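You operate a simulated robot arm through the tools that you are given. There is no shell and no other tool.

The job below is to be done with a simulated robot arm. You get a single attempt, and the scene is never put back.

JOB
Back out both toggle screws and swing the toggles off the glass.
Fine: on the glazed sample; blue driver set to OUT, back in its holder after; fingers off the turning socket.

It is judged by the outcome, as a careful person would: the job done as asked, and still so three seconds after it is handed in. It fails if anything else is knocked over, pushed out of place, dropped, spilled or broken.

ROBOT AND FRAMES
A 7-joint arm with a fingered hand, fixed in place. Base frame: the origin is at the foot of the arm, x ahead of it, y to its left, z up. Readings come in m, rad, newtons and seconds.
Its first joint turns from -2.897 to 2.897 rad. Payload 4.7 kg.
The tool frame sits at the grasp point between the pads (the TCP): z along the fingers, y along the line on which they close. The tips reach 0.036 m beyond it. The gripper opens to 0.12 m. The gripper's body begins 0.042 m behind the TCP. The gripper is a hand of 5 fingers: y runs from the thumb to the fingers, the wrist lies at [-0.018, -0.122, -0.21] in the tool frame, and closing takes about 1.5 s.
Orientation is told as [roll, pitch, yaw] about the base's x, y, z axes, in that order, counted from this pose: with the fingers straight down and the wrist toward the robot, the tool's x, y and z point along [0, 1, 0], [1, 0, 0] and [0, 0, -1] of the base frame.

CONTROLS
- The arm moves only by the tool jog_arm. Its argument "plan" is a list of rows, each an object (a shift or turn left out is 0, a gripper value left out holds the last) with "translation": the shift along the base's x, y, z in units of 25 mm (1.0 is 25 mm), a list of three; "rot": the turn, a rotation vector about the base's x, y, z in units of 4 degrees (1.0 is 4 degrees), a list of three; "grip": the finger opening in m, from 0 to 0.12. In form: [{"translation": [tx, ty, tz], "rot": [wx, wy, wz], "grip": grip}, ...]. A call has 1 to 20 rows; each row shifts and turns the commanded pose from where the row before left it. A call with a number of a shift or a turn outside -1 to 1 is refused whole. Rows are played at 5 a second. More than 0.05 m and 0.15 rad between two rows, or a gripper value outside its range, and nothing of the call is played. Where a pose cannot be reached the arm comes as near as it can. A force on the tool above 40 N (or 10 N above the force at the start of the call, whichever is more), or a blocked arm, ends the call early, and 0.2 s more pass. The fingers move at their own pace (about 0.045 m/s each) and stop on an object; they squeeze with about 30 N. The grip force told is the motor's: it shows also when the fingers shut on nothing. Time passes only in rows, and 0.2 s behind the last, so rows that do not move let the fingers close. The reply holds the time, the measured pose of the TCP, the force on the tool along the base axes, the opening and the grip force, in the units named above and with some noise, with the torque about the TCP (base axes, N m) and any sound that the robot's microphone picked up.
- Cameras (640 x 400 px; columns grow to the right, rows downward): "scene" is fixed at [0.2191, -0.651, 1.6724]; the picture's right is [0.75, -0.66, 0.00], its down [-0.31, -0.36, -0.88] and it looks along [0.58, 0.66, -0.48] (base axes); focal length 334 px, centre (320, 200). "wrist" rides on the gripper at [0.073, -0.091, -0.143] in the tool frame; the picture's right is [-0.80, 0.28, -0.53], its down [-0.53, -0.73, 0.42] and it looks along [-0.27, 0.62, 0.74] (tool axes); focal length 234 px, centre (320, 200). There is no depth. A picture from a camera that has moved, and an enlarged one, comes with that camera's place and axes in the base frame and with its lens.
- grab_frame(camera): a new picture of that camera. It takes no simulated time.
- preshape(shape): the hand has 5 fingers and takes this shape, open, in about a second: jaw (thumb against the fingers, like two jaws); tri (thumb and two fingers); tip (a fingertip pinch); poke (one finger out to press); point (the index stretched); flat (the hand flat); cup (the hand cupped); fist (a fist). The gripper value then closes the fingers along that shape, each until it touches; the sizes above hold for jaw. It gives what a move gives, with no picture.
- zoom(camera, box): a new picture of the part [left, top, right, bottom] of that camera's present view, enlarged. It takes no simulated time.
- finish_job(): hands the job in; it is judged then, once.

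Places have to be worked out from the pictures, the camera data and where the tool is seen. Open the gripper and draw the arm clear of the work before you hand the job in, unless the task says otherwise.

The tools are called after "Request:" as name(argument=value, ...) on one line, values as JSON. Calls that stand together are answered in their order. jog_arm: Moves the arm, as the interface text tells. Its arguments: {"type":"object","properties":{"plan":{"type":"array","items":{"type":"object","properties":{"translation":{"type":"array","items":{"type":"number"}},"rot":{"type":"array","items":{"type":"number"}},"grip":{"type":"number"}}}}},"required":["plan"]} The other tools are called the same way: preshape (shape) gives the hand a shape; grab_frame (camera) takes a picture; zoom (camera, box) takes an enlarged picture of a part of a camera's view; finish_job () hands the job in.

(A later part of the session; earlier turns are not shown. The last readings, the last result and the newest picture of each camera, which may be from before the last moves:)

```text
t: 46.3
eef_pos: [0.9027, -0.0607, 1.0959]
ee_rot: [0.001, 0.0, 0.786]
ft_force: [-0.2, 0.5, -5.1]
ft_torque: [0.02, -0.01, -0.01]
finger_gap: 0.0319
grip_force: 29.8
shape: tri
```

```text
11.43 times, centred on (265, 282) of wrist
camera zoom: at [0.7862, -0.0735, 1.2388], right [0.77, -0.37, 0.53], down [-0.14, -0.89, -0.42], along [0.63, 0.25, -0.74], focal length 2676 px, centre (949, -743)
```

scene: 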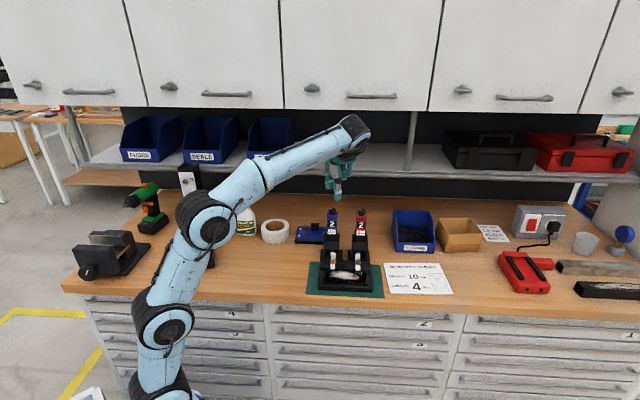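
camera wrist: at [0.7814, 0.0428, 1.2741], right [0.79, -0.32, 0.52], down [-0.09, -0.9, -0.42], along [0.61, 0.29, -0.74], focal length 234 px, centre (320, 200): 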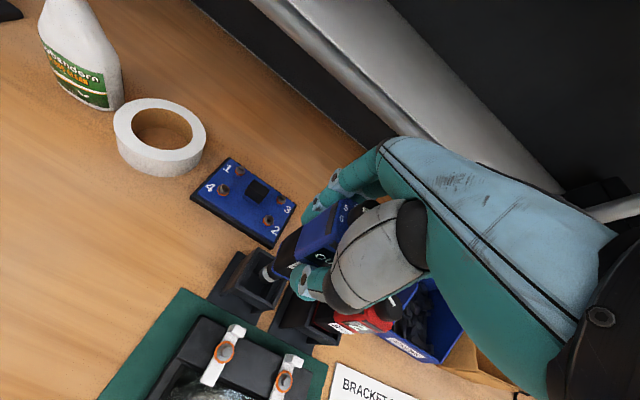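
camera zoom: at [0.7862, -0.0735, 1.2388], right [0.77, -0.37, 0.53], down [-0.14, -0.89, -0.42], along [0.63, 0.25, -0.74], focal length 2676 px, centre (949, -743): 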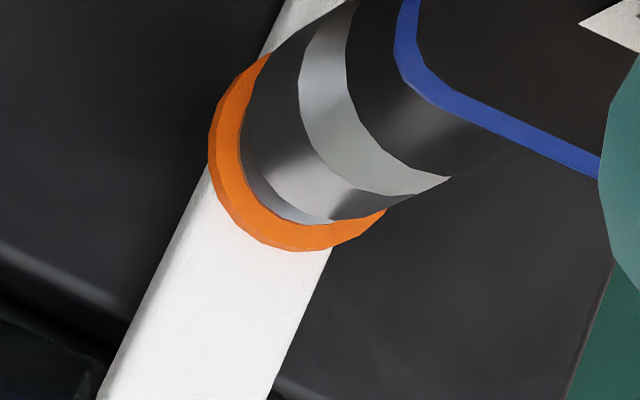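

The socket is centred on screw 2 in both views. I'll lower it over the hex.

Request:
jog_arm(plan=[{"translation": [0.015, 0.015, -0.08]}, {"translation": [0, 0, -0.08]}, {"translation": [0, 0, -0.08]}, {"translation": [0, 0, -0.08]}, {}])

Request:
zoom(camera="scene", box=[345, 238, 373, 270])

```text
t: 47.5
eef_pos: [0.9039, -0.059, 1.0872]
ee_rot: [0.0, 0.0, 0.785]
ft_force: [0.4, 0.8, 0.5]
ft_torque: [0.0, 0.01, 0.04]
finger_gap: 0.0319
grip_force: 29.8
shape: tri
```

```text
12.50 times, centred on (359, 254) of scene
camera zoom: at [0.2191, -0.651, 1.6724], right [0.75, -0.66, 0.0], down [-0.31, -0.36, -0.88], along [0.58, 0.66, -0.48], focal length 4169 px, centre (-168, -475)
```

zoom: 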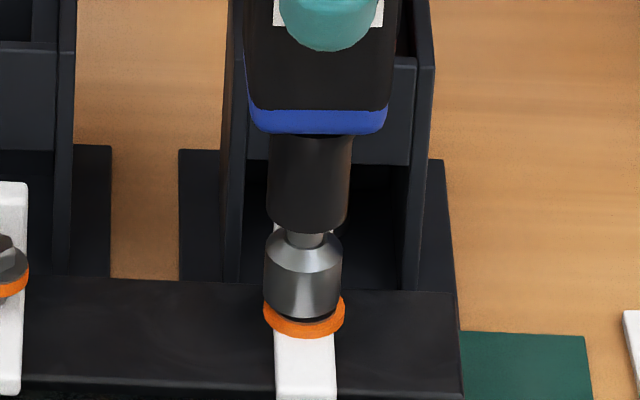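

The socket is seated on screw 2 with light contact. I'll press to start it, then follow the screw up in the same call to keep the force low.

Request:
jog_arm(plan=[{"translation": [0, 0, -0.05]}, {"translation": [0, 0, -0.05]}, {"translation": [0, 0, -0.02]}, {"translation": [0, 0, 0.02]}])

Request:
zoom(camera="scene", box=[345, 238, 373, 270])

```text
t: 48.5
eef_pos: [0.9026, -0.06, 1.0858]
ee_rot: [-0.001, -0.003, 0.785]
ft_force: [-0.2, 0.9, 8.5]
ft_torque: [0.0, -0.03, 0.01]
finger_gap: 0.0321
grip_force: 29.9
shape: tri
```

```text
12.50 times, centred on (359, 254) of scene
camera zoom: at [0.2191, -0.651, 1.6724], right [0.75, -0.66, 0.0], down [-0.31, -0.36, -0.88], along [0.58, 0.66, -0.48], focal length 4169 px, centre (-168, -475)
```

zoom: 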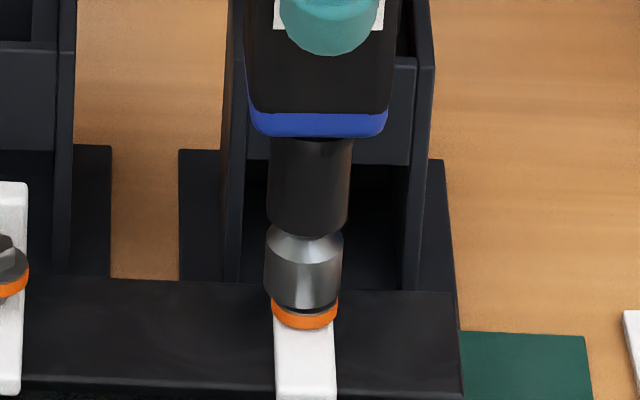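

Screw 2 has started backing out at a modest force. I'll follow it upward about 1 mm per row.

Request:
jog_arm(plan=[{"translation": [0, 0, 0.02]}, {"translation": [0, 0, 0.03]}, {"translation": [0, 0, 0.03]}])

Request:
zoom(camera="scene", box=[345, 238, 373, 270])

```text
t: 49.3
eef_pos: [0.9028, -0.0588, 1.0913]
ee_rot: [-0.003, -0.002, 0.786]
ft_force: [-0.7, 1.4, 31.5]
ft_torque: [0.05, 0.01, 0.03]
finger_gap: 0.0334
grip_force: 30.5
shape: tri
```

```text
12.50 times, centred on (359, 254) of scene
camera zoom: at [0.2191, -0.651, 1.6724], right [0.75, -0.66, 0.0], down [-0.31, -0.36, -0.88], along [0.58, 0.66, -0.48], focal length 4169 px, centre (-168, -475)
```

zoom: 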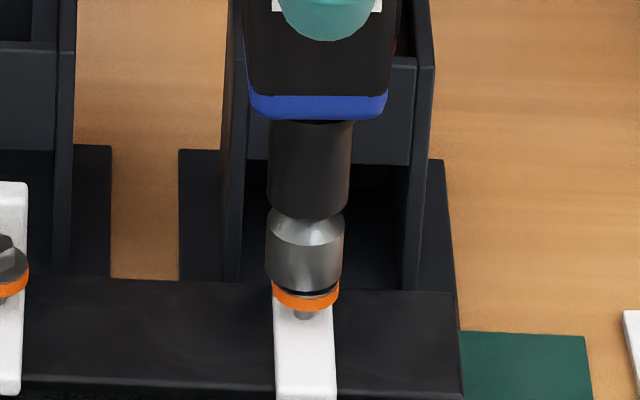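

Screw 2 is nearly as far out as screw 1, with its thread showing. I'll relax a little while keeping the spindle engaged so it reaches its limit.

Request:
jog_arm(plan=[{"translation": [0, 0, 0.05]}, {"translation": [0, 0, 0.03]}, {}])

Request:
zoom(camera="scene", box=[345, 238, 373, 270])

```text
t: 50.1
eef_pos: [0.9022, -0.0584, 1.0899]
ee_rot: [-0.001, 0.001, 0.784]
ft_force: [0.4, 1.4, 32.4]
ft_torque: [0.09, -0.04, -0.02]
finger_gap: 0.0332
grip_force: 30.0
shape: tri
```

```text
12.50 times, centred on (359, 254) of scene
camera zoom: at [0.2191, -0.651, 1.6724], right [0.75, -0.66, 0.0], down [-0.31, -0.36, -0.88], along [0.58, 0.66, -0.48], focal length 4169 px, centre (-168, -475)
```

zoom: 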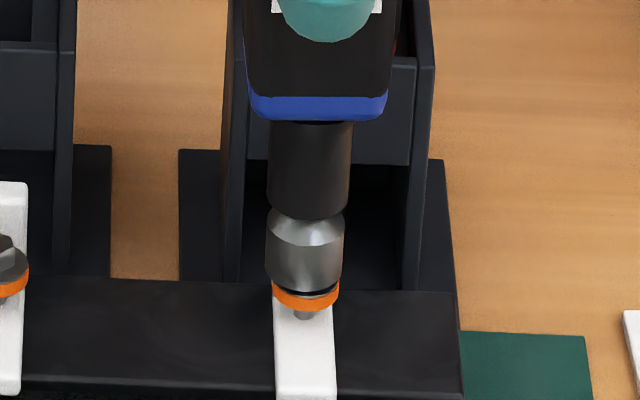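

There's no further change, so screw 2 is at its limit. I'll now rise off it gently and compare the two screws.

Request:
jog_arm(plan=[{"translation": [0, 0, 0.1]}, {"translation": [0, 0, 0.1]}, {"translation": [0, 0, 0.2]}, {"translation": [0, 0, 0.3]}, {"translation": [0, 0, 0.3]}, {}])

Request:
zoom(camera="scene", box=[325, 240, 375, 280])

Request:
zoom(camera="wrist", box=[190, 240, 310, 340])

```text
t: 51.5
eef_pos: [0.9027, -0.0592, 1.1132]
ee_rot: [0.002, -0.001, 0.786]
ft_force: [1.0, -0.3, -4.2]
ft_torque: [0.0, 0.03, 0.01]
finger_gap: 0.0322
grip_force: 29.7
shape: tri
```

```text
10.00 times, centred on (350, 260) of scene
camera zoom: at [0.2191, -0.651, 1.6724], right [0.75, -0.66, 0.0], down [-0.31, -0.36, -0.88], along [0.58, 0.66, -0.48], focal length 3335 px, centre (20, -400)
```

zoom: 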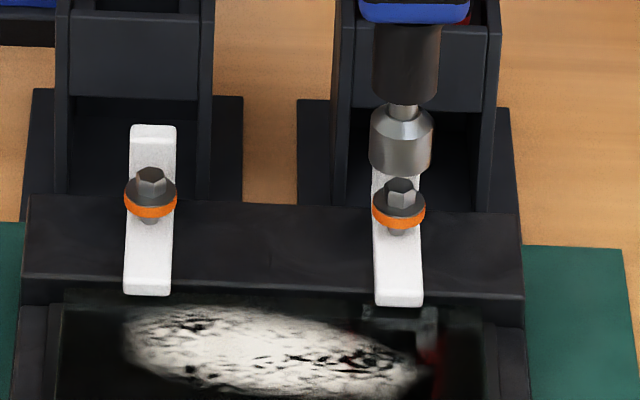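

```text
4.00 times, centred on (250, 290) of wrist
camera zoom: at [0.7868, -0.0732, 1.2566], right [0.77, -0.37, 0.52], down [-0.14, -0.89, -0.42], along [0.63, 0.25, -0.74], focal length 937 px, centre (600, -160)
```

zoom: 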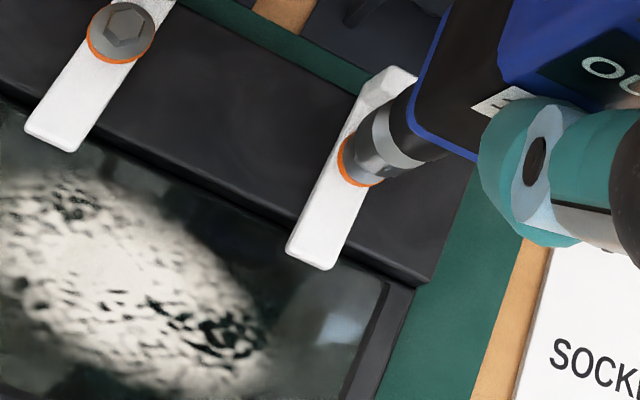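

Both screws are backed out equally. Next I'll raise the driver and take it back above its holder, first left along the bar, then back, returning to the original yaw.

Request:
jog_arm(plan=[{"translation": [0, 0, 0.8]}, {"translation": [0, 0, 0.8]}, {"translation": [0, 0, 0.7]}, {"translation": [-0.65, 0.65, 0]}, {"translation": [-0.65, 0.65, 0]}, {"translation": [-0.65, 0.65, 0]}, {"translation": [-0.62, 0.62, 0]}, {"translation": [0.6, 0.6, 0], "rot": [0, 0, 0.45]}, {"translation": [0.6, 0.6, 0], "rot": [0, 0, 0.45]}, {"translation": [0.6, 0.6, 0]}, {"translation": [0.55, 0.55, 0]}, {}])

Request:
zoom(camera="scene", box=[315, 180, 365, 250])

Request:
zoom(camera="wrist", box=[220, 190, 380, 330])

```text
t: 54.1
eef_pos: [0.8972, 0.0633, 1.171]
ee_rot: [0.0, 0.0, 0.848]
ft_force: [-1.2, 0.1, -3.8]
ft_torque: [-0.02, 0.03, 0.0]
finger_gap: 0.0319
grip_force: 29.4
shape: tri
```

```text
5.71 times, centred on (340, 215) of scene
camera zoom: at [0.2191, -0.651, 1.6724], right [0.75, -0.66, 0.0], down [-0.31, -0.36, -0.88], along [0.58, 0.66, -0.48], focal length 1906 px, centre (206, 114)
```

zoom: 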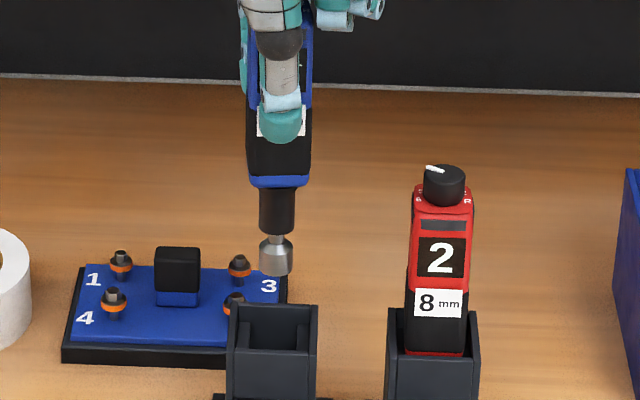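

```text
2.86 times, centred on (300, 260) of wrist
camera zoom: at [0.7824, 0.042, 1.3145], right [0.79, -0.32, 0.53], down [-0.09, -0.9, -0.42], along [0.61, 0.29, -0.74], focal length 669 px, centre (377, 29)
```

zoom: 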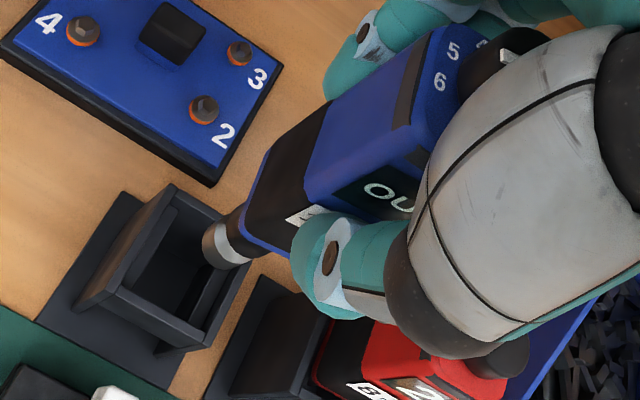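

Compared with when it was lifted out, the driver is about 1–2 mm to the right. I'll zoom in on the holder opening to centre it properly.

Request:
zoom(camera="wrist", box=[195, 245, 295, 320])

Request:
zoom(camera="scene", box=[320, 205, 380, 250])

```text
5.33 times, centred on (245, 282) of wrist
camera zoom: at [0.7824, 0.042, 1.3145], right [0.79, -0.32, 0.53], down [-0.09, -0.9, -0.42], along [0.61, 0.29, -0.74], focal length 1249 px, centre (720, -240)
```

zoom: 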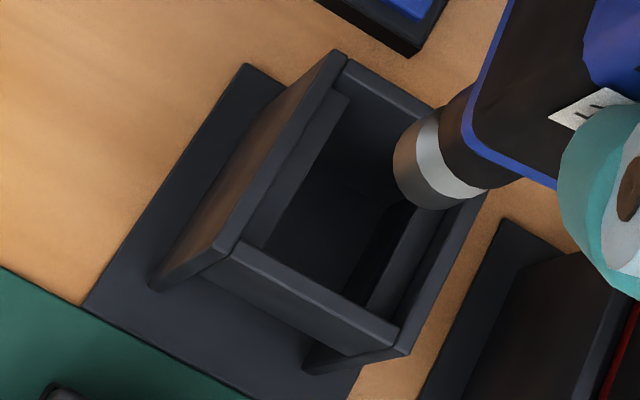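

```text
8.89 times, centred on (350, 228) of scene
camera zoom: at [0.2191, -0.651, 1.6724], right [0.75, -0.66, 0.0], down [-0.31, -0.36, -0.88], along [0.58, 0.66, -0.48], focal length 2965 px, centre (53, -44)
```

zoom: 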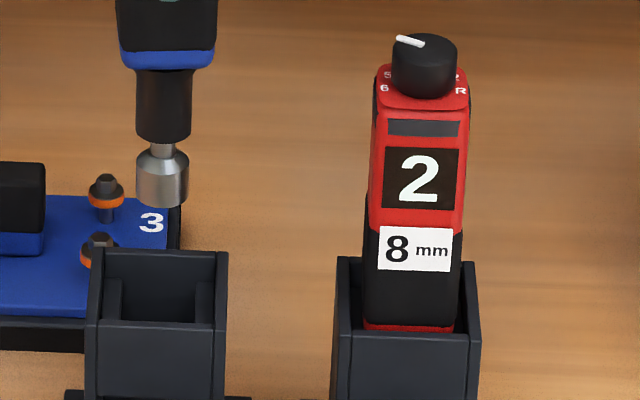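

The holder has inner ledges and some 4 mm of clearance. The driver needs about 1.5 mm left and 1.5 mm forward, plus a 3.6° yaw to be square with the box. I'll correct that and lower the socket into the mouth.

Request:
jog_arm(plan=[{"translation": [-0.085, 0, 0], "rot": [0, 0, -0.9]}, {"translation": [0, 0, -0.7]}, {"translation": [0, 0, -0.7]}, {"translation": [0, 0, -0.7]}, {"translation": [0, 0, -0.6]}, {}])

Request:
zoom(camera="scene", box=[310, 195, 370, 255])

Request:
zoom(camera="wrist", box=[220, 220, 320, 310])

```text
t: 55.5
eef_pos: [0.8963, 0.0632, 1.1022]
ee_rot: [0.0, -0.001, 0.786]
ft_force: [0.0, 0.4, -4.9]
ft_torque: [0.0, 0.02, 0.04]
finger_gap: 0.0319
grip_force: 30.2
shape: tri
```

```text
6.67 times, centred on (340, 225) of scene
camera zoom: at [0.2191, -0.651, 1.6724], right [0.75, -0.66, 0.0], down [-0.31, -0.36, -0.88], along [0.58, 0.66, -0.48], focal length 2224 px, centre (187, 33)
```

zoom: 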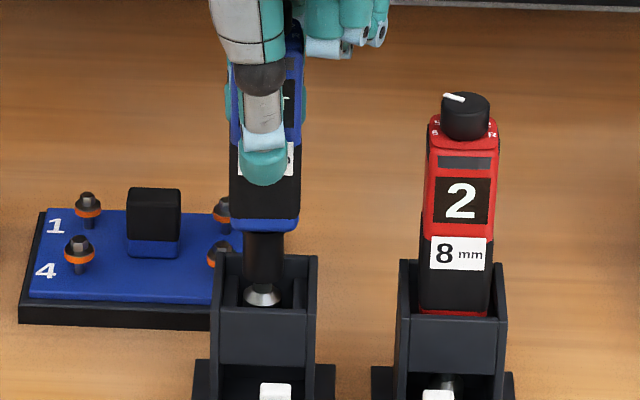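

```text
4.44 times, centred on (270, 265) of wrist
camera zoom: at [0.7787, 0.0498, 1.247], right [0.77, -0.37, 0.53], down [-0.14, -0.89, -0.42], along [0.63, 0.25, -0.74], focal length 1041 px, centre (542, -89)
```

zoom: 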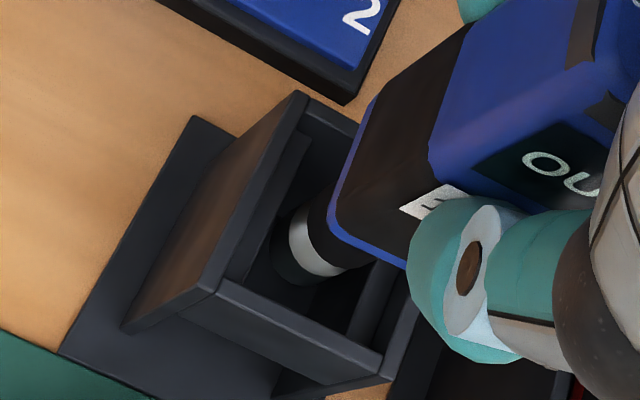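

The socket is well centred in the holder mouth. I'll continue down to just before the body rests.

Request:
jog_arm(plan=[{"translation": [0, 0, -0.5]}, {"translation": [0, 0, -0.5]}, {"translation": [0, 0, -0.5]}, {}])

Request:
zoom(camera="scene", box=[310, 195, 370, 255])

Request:
zoom(camera="wrist", box=[220, 220, 320, 310])

```text
t: 56.5
eef_pos: [0.896, 0.0638, 1.0662]
ee_rot: [0.002, 0.0, 0.786]
ft_force: [-0.7, 0.0, -5.3]
ft_torque: [-0.01, 0.02, 0.0]
finger_gap: 0.0321
grip_force: 30.0
shape: tri
```

```text
6.67 times, centred on (340, 225) of scene
camera zoom: at [0.2191, -0.651, 1.6724], right [0.75, -0.66, 0.0], down [-0.31, -0.36, -0.88], along [0.58, 0.66, -0.48], focal length 2224 px, centre (187, 33)
```

zoom: 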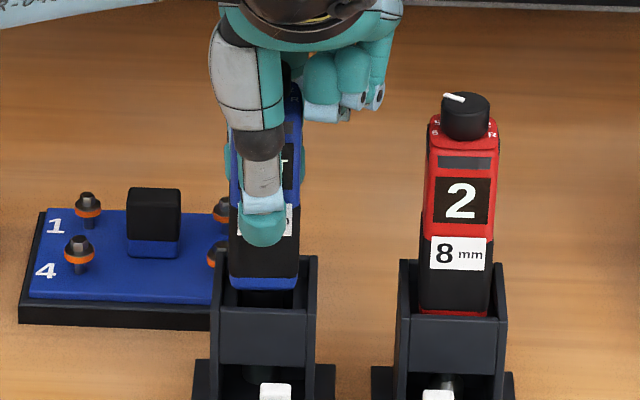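

```text
4.44 times, centred on (270, 265) of wrist
camera zoom: at [0.7791, 0.0498, 1.2098], right [0.77, -0.37, 0.52], down [-0.14, -0.89, -0.42], along [0.63, 0.25, -0.74], focal length 1041 px, centre (542, -89)
```

zoom: 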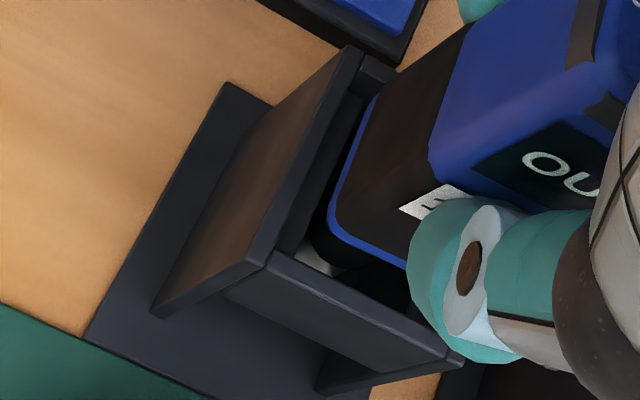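

The body is entering the holder with about 16 mm to go, judging against the red driver. I'll lower in 3 mm steps and watch for the seat.

Request:
jog_arm(plan=[{"translation": [0, 0, -0.12]}, {"translation": [0, 0, -0.12]}, {"translation": [0, 0, -0.12]}, {"translation": [0, 0, -0.12]}])

Request:
zoom(camera="scene", box=[310, 195, 370, 255])

```text
t: 57.5
eef_pos: [0.8956, 0.0639, 1.0542]
ee_rot: [0.0, 0.001, 0.786]
ft_force: [-0.2, 0.2, -4.8]
ft_torque: [0.02, 0.01, 0.04]
finger_gap: 0.0318
grip_force: 30.0
shape: tri
```

```text
6.67 times, centred on (340, 225) of scene
camera zoom: at [0.2191, -0.651, 1.6724], right [0.75, -0.66, 0.0], down [-0.31, -0.36, -0.88], along [0.58, 0.66, -0.48], focal length 2224 px, centre (187, 33)
```

zoom: 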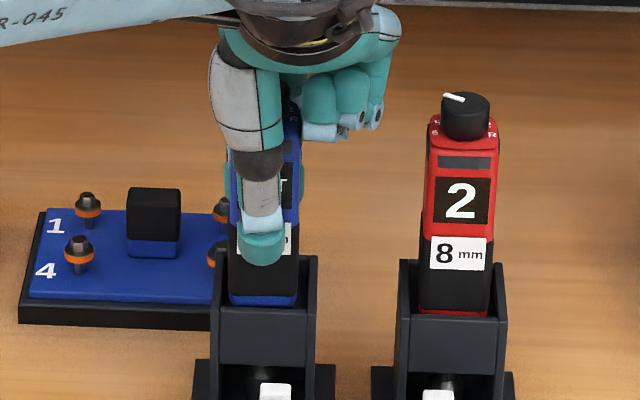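

Request:
jog_arm(plan=[{"translation": [0, 0, -0.08]}, {"translation": [0, 0, -0.08]}, {"translation": [0, 0, -0.06]}, {}])

Request:
zoom(camera="scene", box=[310, 195, 370, 255])

```text
t: 58.5
eef_pos: [0.8964, 0.0637, 1.0501]
ee_rot: [0.0, 0.002, 0.785]
ft_force: [-0.8, -1.4, 0.3]
ft_torque: [0.01, 0.03, 0.02]
finger_gap: 0.0319
grip_force: 30.1
shape: tri
```

```text
6.67 times, centred on (340, 225) of scene
camera zoom: at [0.2191, -0.651, 1.6724], right [0.75, -0.66, 0.0], down [-0.31, -0.36, -0.88], along [0.58, 0.66, -0.48], focal length 2224 px, centre (187, 33)
```

zoom: 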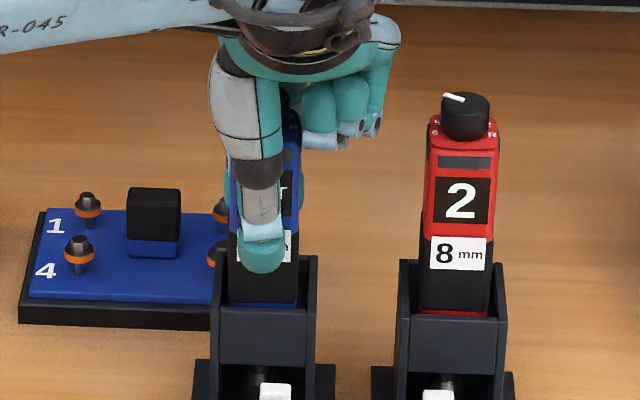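

The driver's weight is now carried by the holder (Fz went from -4.8 to 0.3) and its body is level with the red one. I'll release slowly.

Request:
jog_arm(plan=[{"grip": 0.035}, {"grip": 0.04}, {"grip": 0.05}, {"grip": 0.06}, {"grip": 0.08}, {"grip": 0.08}, {}])

Request:
zoom(camera="scene", box=[310, 195, 370, 255])

Request:
zoom(camera="wrist", box=[220, 190, 360, 310])

```text
t: 60.1
eef_pos: [0.8957, 0.0633, 1.0501]
ee_rot: [0.0, 0.0, 0.785]
ft_force: [0.4, -0.2, -0.1]
ft_torque: [-0.05, 0.01, 0.01]
finger_gap: 0.0797
grip_force: 0.0
shape: tri
```

```text
6.67 times, centred on (340, 225) of scene
camera zoom: at [0.2191, -0.651, 1.6724], right [0.75, -0.66, 0.0], down [-0.31, -0.36, -0.88], along [0.58, 0.66, -0.48], focal length 2224 px, centre (187, 33)
```

zoom: 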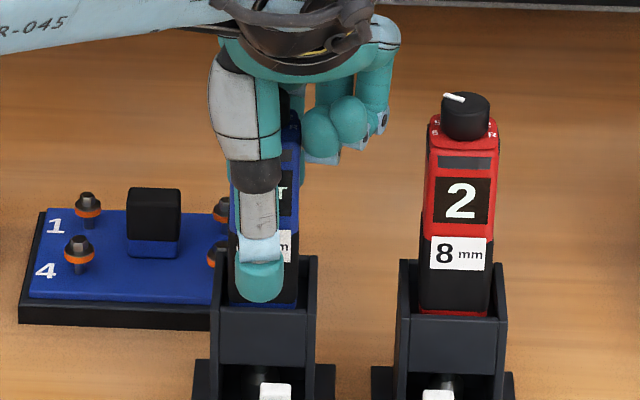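

```text
3.33 times, centred on (290, 250) of wrist
camera zoom: at [0.779, 0.0503, 1.1926], right [0.77, -0.37, 0.53], down [-0.14, -0.89, -0.42], along [0.63, 0.25, -0.74], focal length 781 px, centre (420, 33)
```

zoom: 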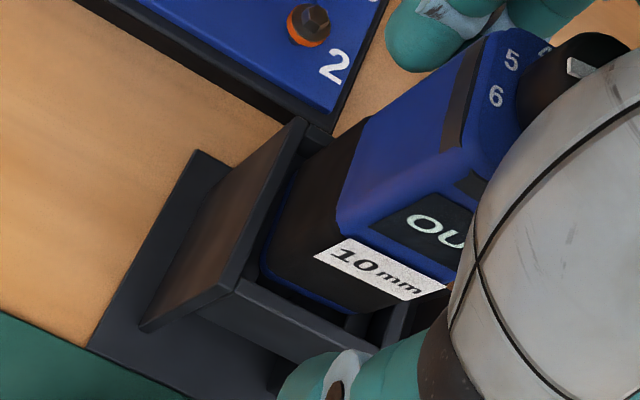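

Released, and the driver stands steady in its holder. I'll rise straight up clear of it.

Request:
jog_arm(plan=[{"translation": [0, 0, 0.3]}, {"translation": [0, 0, 0.6]}, {"translation": [0, 0, 0.9]}, {"translation": [0, 0, 0.9]}, {"translation": [0, 0, 0.9]}, {"translation": [0, 0, 0.9]}, {"translation": [0, 0, 0.9]}, {}])

Request:
zoom(camera="scene", box=[300, 190, 390, 290])

Request:
zoom(camera="wrist", box=[160, 210, 320, 370])

```text
t: 61.9
eef_pos: [0.896, 0.0629, 1.1837]
ee_rot: [-0.001, 0.001, 0.787]
ft_force: [-0.2, 0.0, -0.2]
ft_torque: [0.0, 0.02, -0.01]
finger_gap: 0.0794
grip_force: 0.1
shape: tri
```

```text
4.00 times, centred on (345, 240) of scene
camera zoom: at [0.2191, -0.651, 1.6724], right [0.75, -0.66, 0.0], down [-0.31, -0.36, -0.88], along [0.58, 0.66, -0.48], focal length 1334 px, centre (220, 40)
```

zoom: 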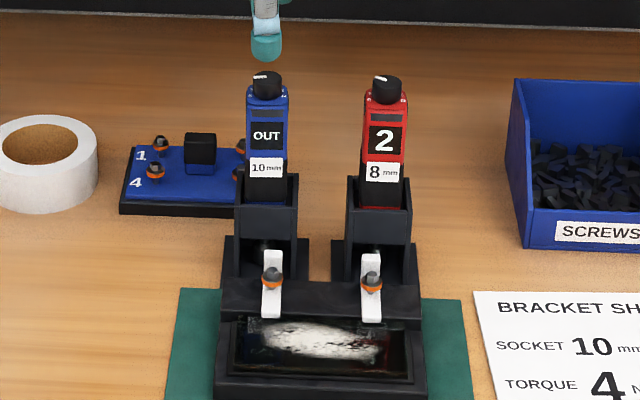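

```text
2.50 times, centred on (240, 290) of wrist
camera zoom: at [0.7788, 0.0498, 1.3277], right [0.77, -0.37, 0.53], down [-0.14, -0.89, -0.42], along [0.63, 0.25, -0.74], focal length 585 px, centre (520, -25)
```

zoom: 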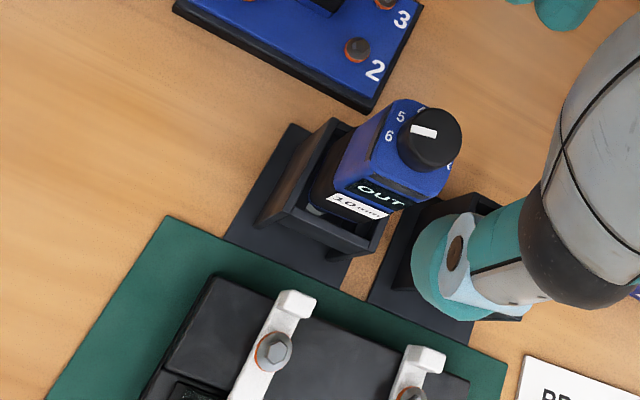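

The driver is home, upright and still showing OUT. Now for the toggles: I'll back off to free air, turn the hand so the wrist points to the left of the fixture (yaw about -45°), and try the "poke" shape to see where the finger sits.

Request:
jog_arm(plan=[{"translation": [-0.3, -0.2, 0.2], "rot": [0, 0, -1]}, {"translation": [-0.3, -0.2, 0.2], "rot": [0, 0, -1]}, {"translation": [-0.3, -0.2, 0.2], "rot": [0, 0, -1]}, {"translation": [-0.3, -0.2, 0.2], "rot": [0, 0, -1]}, {"translation": [-0.3, -0.2, 0.2], "rot": [0, 0, -1]}, {"translation": [-0.3, -0.2, 0.2], "rot": [0, 0, -1]}, {"translation": [-0.3, -0.2, 0.2], "rot": [0, 0, -1]}, {"translation": [-0.3, -0.2, 0.2], "rot": [0, 0, -1]}, {"translation": [-0.3, -0.2, 0], "rot": [0, 0, -1]}, {"translation": [-0.3, -0.2, 0], "rot": [0, 0, -1]}, {"translation": [-0.3, -0.2, 0], "rot": [0, 0, -1]}, {"translation": [-0.3, -0.2, 0], "rot": [0, 0, -1]}, {"rot": [0, 0, -1]}, {"rot": [0, 0, -1]}, {"rot": [0, 0, -1]}, {"rot": [0, 0, -1]}, {"rot": [0, 0, -1]}, {"rot": [0, 0, -1]}, {"rot": [0, 0, -1]}, {"rot": [0, 0, -1]}])

Request:
preshape(shape="poke")

Request:
grab_frame(camera="scene")

Request:
grab_frame(camera="wrist")

```text
t: 66.1
eef_pos: [0.8042, 0.0039, 1.2246]
ee_rot: [-0.001, -0.001, -0.613]
ft_force: [-0.1, 0.7, 0.7]
ft_torque: [0.0, 0.01, -0.02]
finger_gap: 0.0799
grip_force: 0.1
shape: tri
```

```text
t: 67.0
eef_pos: [0.805, 0.0047, 1.2228]
ee_rot: [-0.001, -0.001, -0.611]
ft_force: [-0.1, -0.4, 0.4]
ft_torque: [0.01, -0.01, -0.01]
finger_gap: 0.0001
grip_force: 0.2
shape: poke
```

```text
taken
```

scene: 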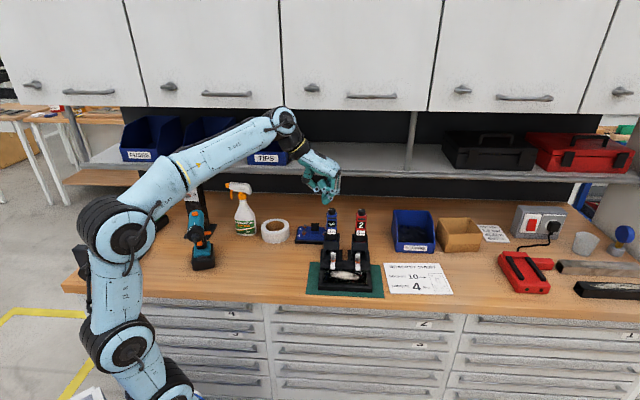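

```text
taken
camera wrist: at [0.7718, 0.1151, 1.3673], right [-0.23, -0.82, 0.53], down [-0.91, -0.02, -0.42], along [0.36, -0.57, -0.74], focal length 234 px, centre (320, 200)
```

wrist: 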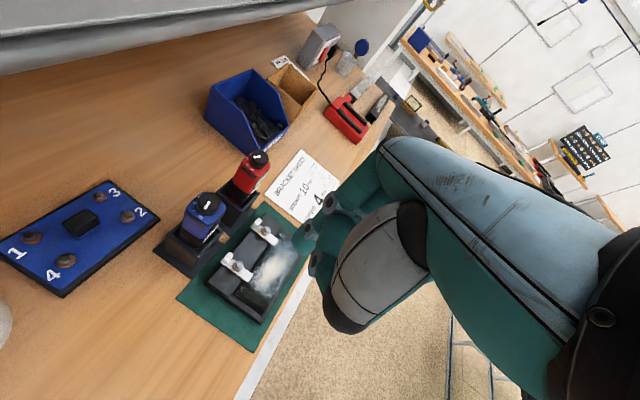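

Request:
zoom(camera="scene", box=[270, 140, 370, 240])

Request:
zoom(camera="wrist", box=[200, 140, 440, 340])

```text
4.00 times, centred on (320, 190) of scene
camera zoom: at [0.2191, -0.651, 1.6724], right [0.75, -0.66, 0.0], down [-0.31, -0.36, -0.88], along [0.58, 0.66, -0.48], focal length 1334 px, centre (320, 240)
```

zoom: 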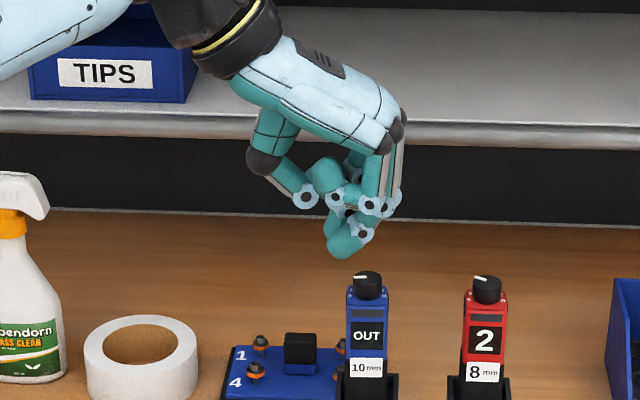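

```text
2.00 times, centred on (320, 240) of wrist
camera zoom: at [0.7718, 0.1151, 1.3673], right [-0.23, -0.82, 0.53], down [-0.91, -0.02, -0.42], along [0.36, -0.57, -0.74], focal length 468 px, centre (320, 120)
```

zoom: 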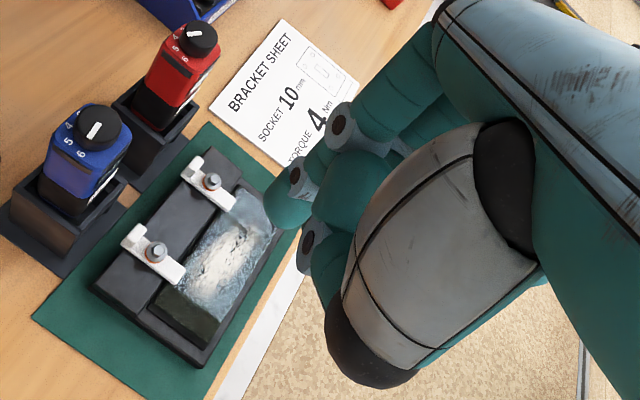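

In poke the index tip sits about 4 cm below the TCP, only about 2 cm beyond the curled fingers. I'll compare with the "point" shape.

Request:
preshape(shape="point")

Request:
zoom(camera="scene", box=[270, 140, 370, 240])

Request:
zoom(camera="wrist", box=[200, 100, 440, 300])

```text
t: 67.9
eef_pos: [0.8065, 0.0046, 1.2235]
ee_rot: [0.001, -0.001, -0.612]
ft_force: [-0.5, -0.4, 0.9]
ft_torque: [0.01, 0.0, 0.07]
finger_gap: 0.0
grip_force: 0.0
shape: point
```

```text
4.00 times, centred on (320, 190) of scene
camera zoom: at [0.2191, -0.651, 1.6724], right [0.75, -0.66, 0.0], down [-0.31, -0.36, -0.88], along [0.58, 0.66, -0.48], focal length 1334 px, centre (320, 240)
```

zoom: 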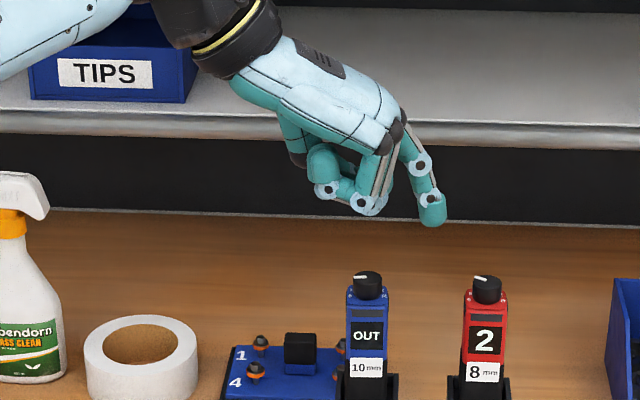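

```text
2.00 times, centred on (320, 200) of wrist
camera zoom: at [0.7718, 0.1151, 1.3673], right [-0.23, -0.82, 0.53], down [-0.91, -0.02, -0.42], along [0.36, -0.57, -0.74], focal length 468 px, centre (320, 200)
```

zoom: 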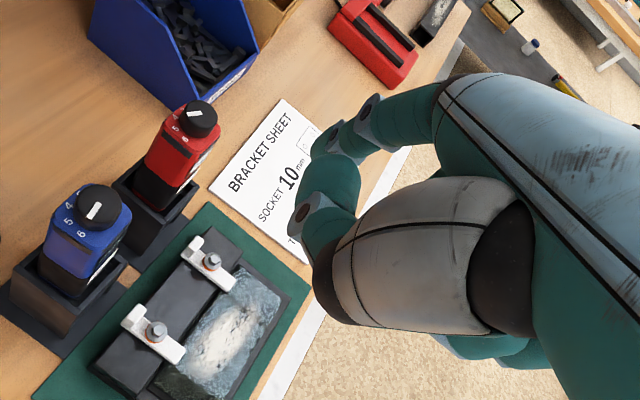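

The "point" shape gives a long free index finger. I plan to swing toggle 1 clockwise (tab to the right) and toggle 2 counter-clockwise (tab to the left), so both front arms swing outward. I'll turn the hand to yaw 45° with a 25° tilt so the index hangs roughly vertical, staying well above and in front.

Request:
jog_arm(plan=[{"translation": [-0.07, -0.14, -0.08], "rot": [0, 0, 1]}, {"translation": [-0.07, -0.14, -0.08], "rot": [0, 0, 1]}, {"translation": [-0.07, -0.14, -0.08], "rot": [0, 0, 1]}, {"translation": [-0.07, -0.14, -0.08], "rot": [0, 0, 1]}, {"translation": [-0.07, -0.14, -0.08], "rot": [0, 0, 1]}, {"translation": [-0.07, -0.14, -0.08], "rot": [0, 0, 1]}, {"translation": [-0.07, -0.14, -0.08], "rot": [0, 0, 1]}, {"translation": [-0.07, -0.14, -0.08], "rot": [0, 0, 1]}, {"translation": [-0.07, -0.14, -0.08], "rot": [0, 0, 1]}, {"translation": [-0.07, -0.14, -0.08], "rot": [0, 0, 1]}, {"translation": [-0.07, -0.14, -0.08], "rot": [0, 0, 1]}, {"translation": [-0.07, -0.14, -0.08], "rot": [0, 0, 1]}, {"translation": [-0.07, -0.14, -0.08], "rot": [0, 0, 1]}, {"translation": [-0.07, -0.14, -0.08], "rot": [0, 0, 1]}, {"translation": [-0.07, -0.14, -0.08], "rot": [0, 0, 1]}, {"translation": [-0.07, -0.14, -0.08], "rot": [0, 0, 1]}, {"translation": [-0.07, -0.14, -0.08], "rot": [0, 0, 1]}, {"translation": [-0.07, -0.14, -0.08], "rot": [0, 0, 1]}, {"translation": [-0.07, -0.14, -0.08], "rot": [0, 0, 1]}, {"translation": [-0.07, -0.14, -0.08], "rot": [0, 0, 1]}])

Request:
jog_arm(plan=[{"rot": [-0.707, 0.707, 0]}, {"rot": [-0.707, 0.707, 0]}, {"rot": [-0.707, 0.707, 0]}, {"rot": [-0.707, 0.707, 0]}, {"rot": [-0.707, 0.707, 0]}, {"rot": [-0.707, 0.707, 0]}, {}])

Request:
grab_frame(camera="scene")

Request:
grab_frame(camera="wrist")

Request:
zoom(camera="scene", box=[270, 170, 390, 290])

```text
t: 72.1
eef_pos: [0.7704, -0.0663, 1.1824]
ee_rot: [0.0, 0.0, 0.788]
ft_force: [1.0, 1.3, 0.9]
ft_torque: [-0.02, -0.03, 0.0]
finger_gap: 0.0
grip_force: 0.0
shape: point
```

```text
t: 73.7
eef_pos: [0.7699, -0.0655, 1.1842]
ee_rot: [0.0, 0.421, 0.787]
ft_force: [-0.5, 0.8, 0.5]
ft_torque: [0.04, -0.02, 0.02]
finger_gap: 0.0
grip_force: 0.0
shape: point
```

```text
taken
```

scene: 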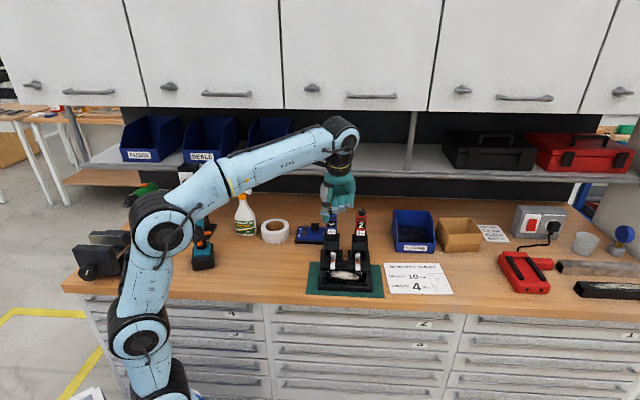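

```text
taken
camera wrist: at [0.6999, -0.0333, 1.3522], right [0.9, -0.24, 0.37], down [-0.22, -0.97, -0.09], along [0.38, 0.0, -0.93], focal length 234 px, centre (320, 200)
```

wrist: 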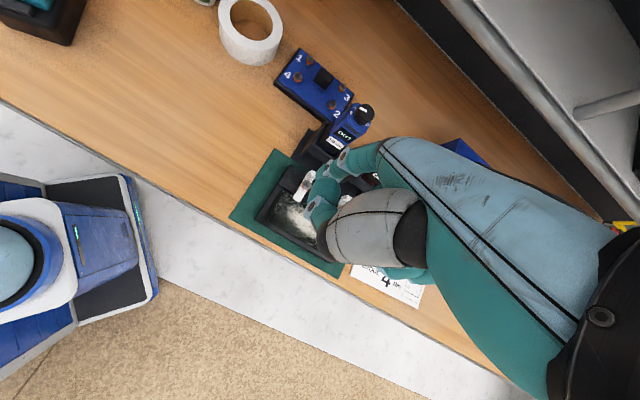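

```text
3.33 times, centred on (330, 230) of scene
camera zoom: at [0.2191, -0.651, 1.6724], right [0.75, -0.66, 0.0], down [-0.31, -0.36, -0.88], along [0.58, 0.66, -0.48], focal length 1112 px, centre (287, 100)
```

zoom: 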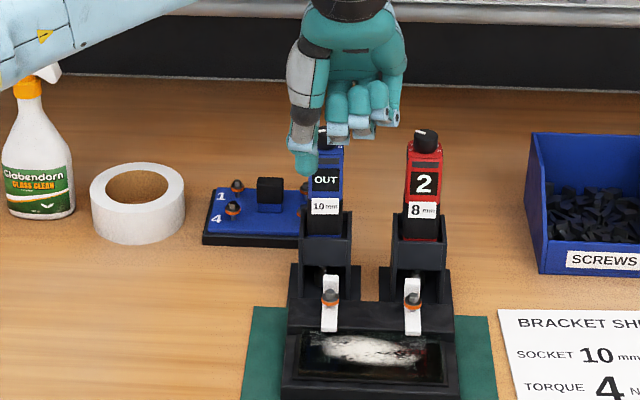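

The hand hangs well, with the index tip lowest on the left and the curled fingers higher on the right. I'll zoom in to locate the index tip in the tool frame.

Request:
zoom(camera="wrist", box=[270, 130, 390, 230])

Request:
zoom(camera="scene", box=[300, 170, 360, 230])

```text
4.00 times, centred on (330, 180) of wrist
camera zoom: at [0.6999, -0.0333, 1.3522], right [0.9, -0.24, 0.37], down [-0.22, -0.97, -0.09], along [0.38, 0.0, -0.93], focal length 937 px, centre (280, 280)
```

zoom: 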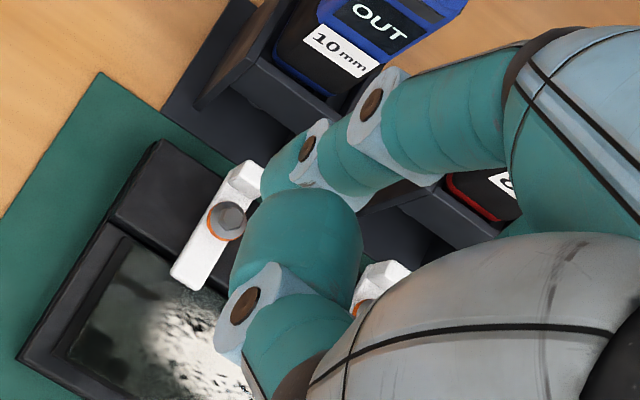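

```text
6.67 times, centred on (330, 200) of scene
camera zoom: at [0.2191, -0.651, 1.6724], right [0.75, -0.66, 0.0], down [-0.31, -0.36, -0.88], along [0.58, 0.66, -0.48], focal length 2224 px, centre (253, 200)
```

zoom: 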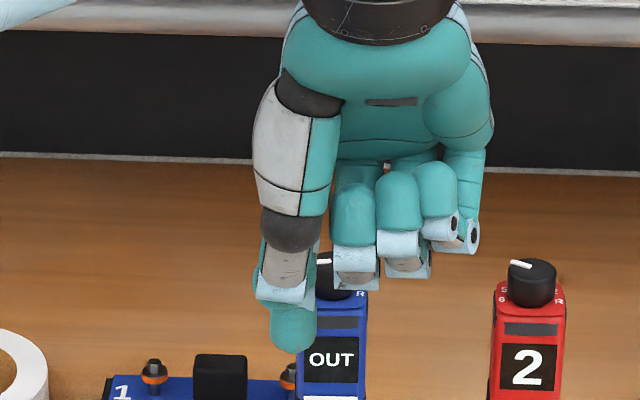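

The index tip works out to about [0.015, 0.082, 0.032] in the tool frame, with its bottom about 71 mm below the TCP and the other fingers at least 40 mm higher. I'll move so the tip is left of tab 1 and slightly behind the screw line, then lower part-way.

Request:
jog_arm(plan=[{"translation": [0.5, 0.5, 0]}, {"translation": [0.5, 0.5, 0]}, {"translation": [0.5, 0.5, 0]}, {"translation": [0.3, 0.3, -0.6]}, {"translation": [0, 0, -0.8]}, {"translation": [0, 0, -0.8]}, {"translation": [0, 0, -0.8]}, {"translation": [0, 0, -0.8]}, {}])

Request:
zoom(camera="scene", box=[310, 200, 380, 280])

Request:
grab_frame(camera="wrist")

```text
t: 75.7
eef_pos: [0.814, -0.0207, 1.0884]
ee_rot: [-0.001, 0.419, 0.785]
ft_force: [-0.2, 0.2, -0.4]
ft_torque: [-0.01, -0.02, -0.01]
finger_gap: 0.0001
grip_force: 0.0
shape: point
```

```text
5.00 times, centred on (345, 240) of scene
camera zoom: at [0.2191, -0.651, 1.6724], right [0.75, -0.66, 0.0], down [-0.31, -0.36, -0.88], along [0.58, 0.66, -0.48], focal length 1668 px, centre (195, 0)
```

zoom: 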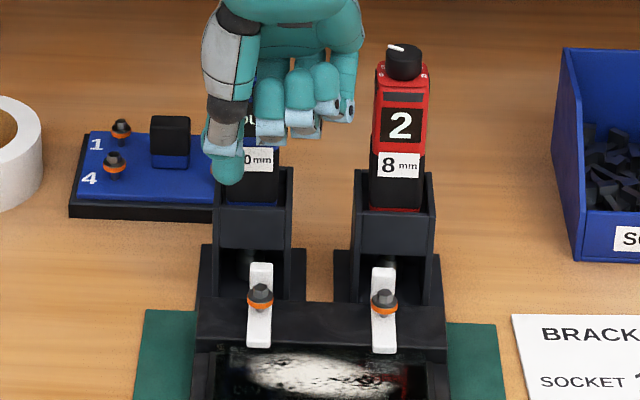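

```text
taken
camera wrist: at [0.7443, 0.0116, 1.2564], right [0.9, -0.24, 0.37], down [-0.22, -0.97, -0.09], along [0.38, 0.0, -0.93], focal length 234 px, centre (320, 200)
```

wrist: 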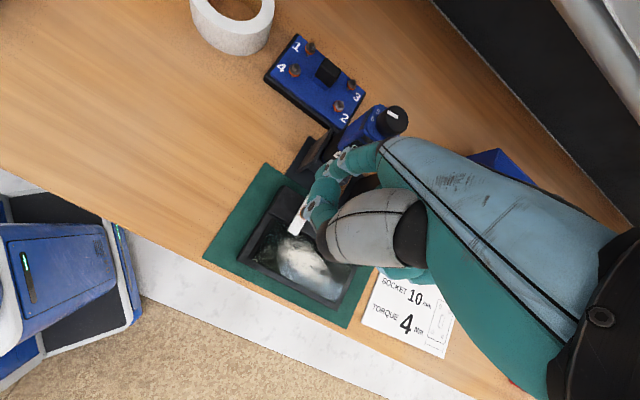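

The tip matches the prediction: left of tab 1 with about 5 mm of gap. I'll lower the fingertip towards tab height.

Request:
jog_arm(plan=[{"translation": [-0.03, 0.03, -0.8]}, {"translation": [0, 0, -0.8]}, {"translation": [0, 0, -0.8]}, {"translation": [0, 0, -0.5]}, {}])

Request:
zoom(camera="scene", box=[320, 230, 380, 280])

Request:
zoom(camera="wrist", box=[250, 110, 390, 230])

```text
t: 76.9
eef_pos: [0.8123, -0.0216, 1.0163]
ee_rot: [-0.002, 0.42, 0.785]
ft_force: [-0.3, 0.3, 0.3]
ft_torque: [-0.03, 0.01, -0.03]
finger_gap: 0.0
grip_force: 0.1
shape: point
```

```text
8.00 times, centred on (350, 255) of scene
camera zoom: at [0.2191, -0.651, 1.6724], right [0.75, -0.66, 0.0], down [-0.31, -0.36, -0.88], along [0.58, 0.66, -0.48], focal length 2668 px, centre (80, -240)
```

zoom: 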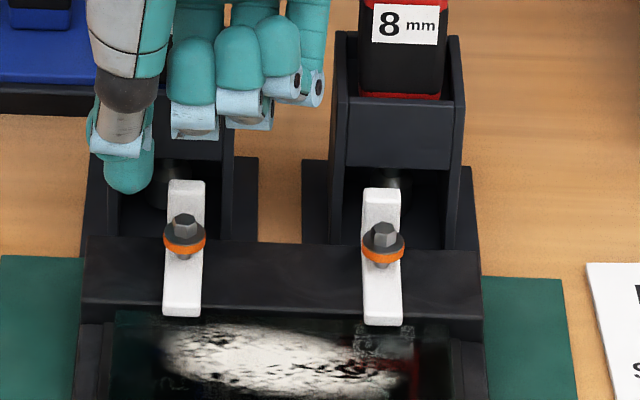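

```text
3.33 times, centred on (320, 170) of wrist
camera zoom: at [0.7434, 0.0123, 1.1847], right [0.9, -0.24, 0.37], down [-0.22, -0.97, -0.09], along [0.38, 0.0, -0.93], focal length 781 px, centre (320, 300)
```

zoom: 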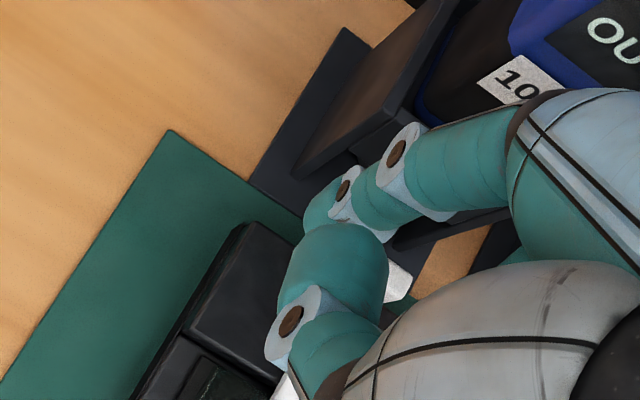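

The fingertip is about level with the top of the tab. I'll lower another 12 mm so it overlaps the tab's side.

Request:
jog_arm(plan=[{"translation": [0, 0, -0.25]}, {"translation": [0, 0, -0.25]}, {}])

Request:
zoom(camera="scene", box=[325, 240, 365, 275])

```text
t: 77.7
eef_pos: [0.8137, -0.0214, 1.0039]
ee_rot: [-0.001, 0.421, 0.786]
ft_force: [0.8, -1.2, -0.9]
ft_torque: [0.03, -0.03, 0.02]
finger_gap: 0.0
grip_force: 0.0
shape: point
```

```text
11.43 times, centred on (345, 258) of scene
camera zoom: at [0.2191, -0.651, 1.6724], right [0.75, -0.66, 0.0], down [-0.31, -0.36, -0.88], along [0.58, 0.66, -0.48], focal length 3812 px, centre (34, -457)
```

zoom: 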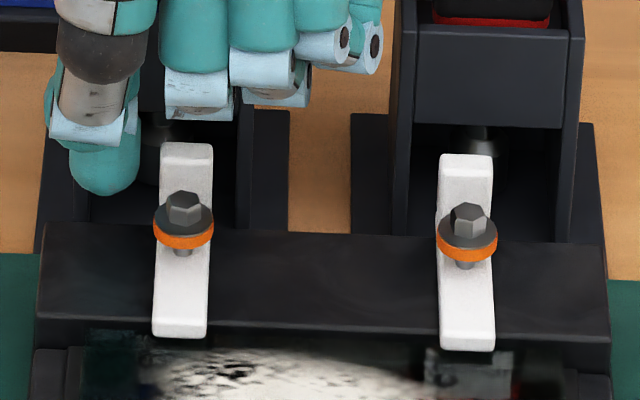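

The fingertip now overlaps the tab's side with a 6 mm gap. I'll push to the right in small steps, starting with 12 mm, and watch the toggle and the force.

Request:
jog_arm(plan=[{"translation": [0.11, -0.11, 0]}, {"translation": [0.11, -0.11, 0]}, {"translation": [0.12, -0.12, 0]}, {}])

Request:
zoom(camera="scene", box=[325, 240, 365, 275])

```text
t: 78.7
eef_pos: [0.822, -0.0284, 1.0045]
ee_rot: [-0.001, 0.42, 0.785]
ft_force: [-2.7, 2.5, 0.1]
ft_torque: [0.11, 0.13, 0.22]
finger_gap: 0.0
grip_force: 0.0
shape: point
```

```text
11.43 times, centred on (345, 258) of scene
camera zoom: at [0.2191, -0.651, 1.6724], right [0.75, -0.66, 0.0], down [-0.31, -0.36, -0.88], along [0.58, 0.66, -0.48], focal length 3812 px, centre (34, -457)
```

zoom: 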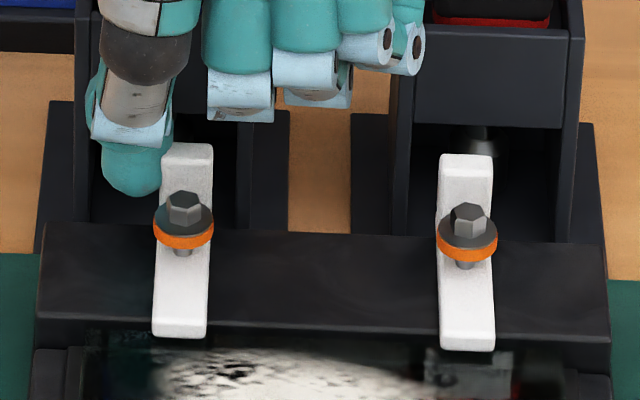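

Contact is made with about 4 N of resistance. I'll keep pushing in small steps.

Request:
jog_arm(plan=[{"translation": [0.07, -0.07, 0]}, {"translation": [0.07, -0.07, 0]}, {"translation": [0.07, -0.07, 0]}])

Request:
zoom(camera="scene", box=[325, 240, 365, 275])

```text
t: 79.5
eef_pos: [0.8287, -0.0347, 1.0041]
ee_rot: [0.002, 0.419, 0.785]
ft_force: [-5.1, 5.9, -1.0]
ft_torque: [0.22, 0.26, 0.51]
finger_gap: 0.0004
grip_force: 0.1
shape: point
```

```text
11.43 times, centred on (345, 258) of scene
camera zoom: at [0.2191, -0.651, 1.6724], right [0.75, -0.66, 0.0], down [-0.31, -0.36, -0.88], along [0.58, 0.66, -0.48], focal length 3812 px, centre (34, -457)
```

zoom: 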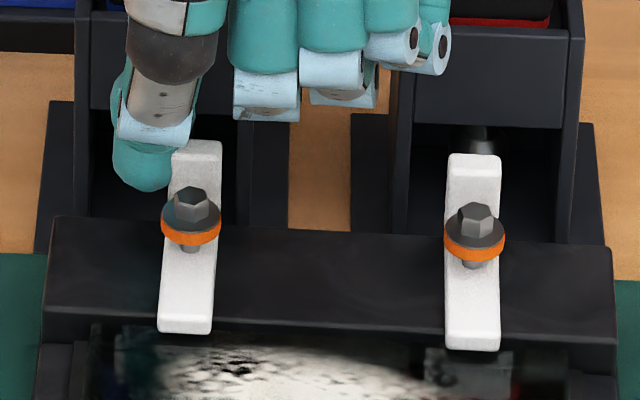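

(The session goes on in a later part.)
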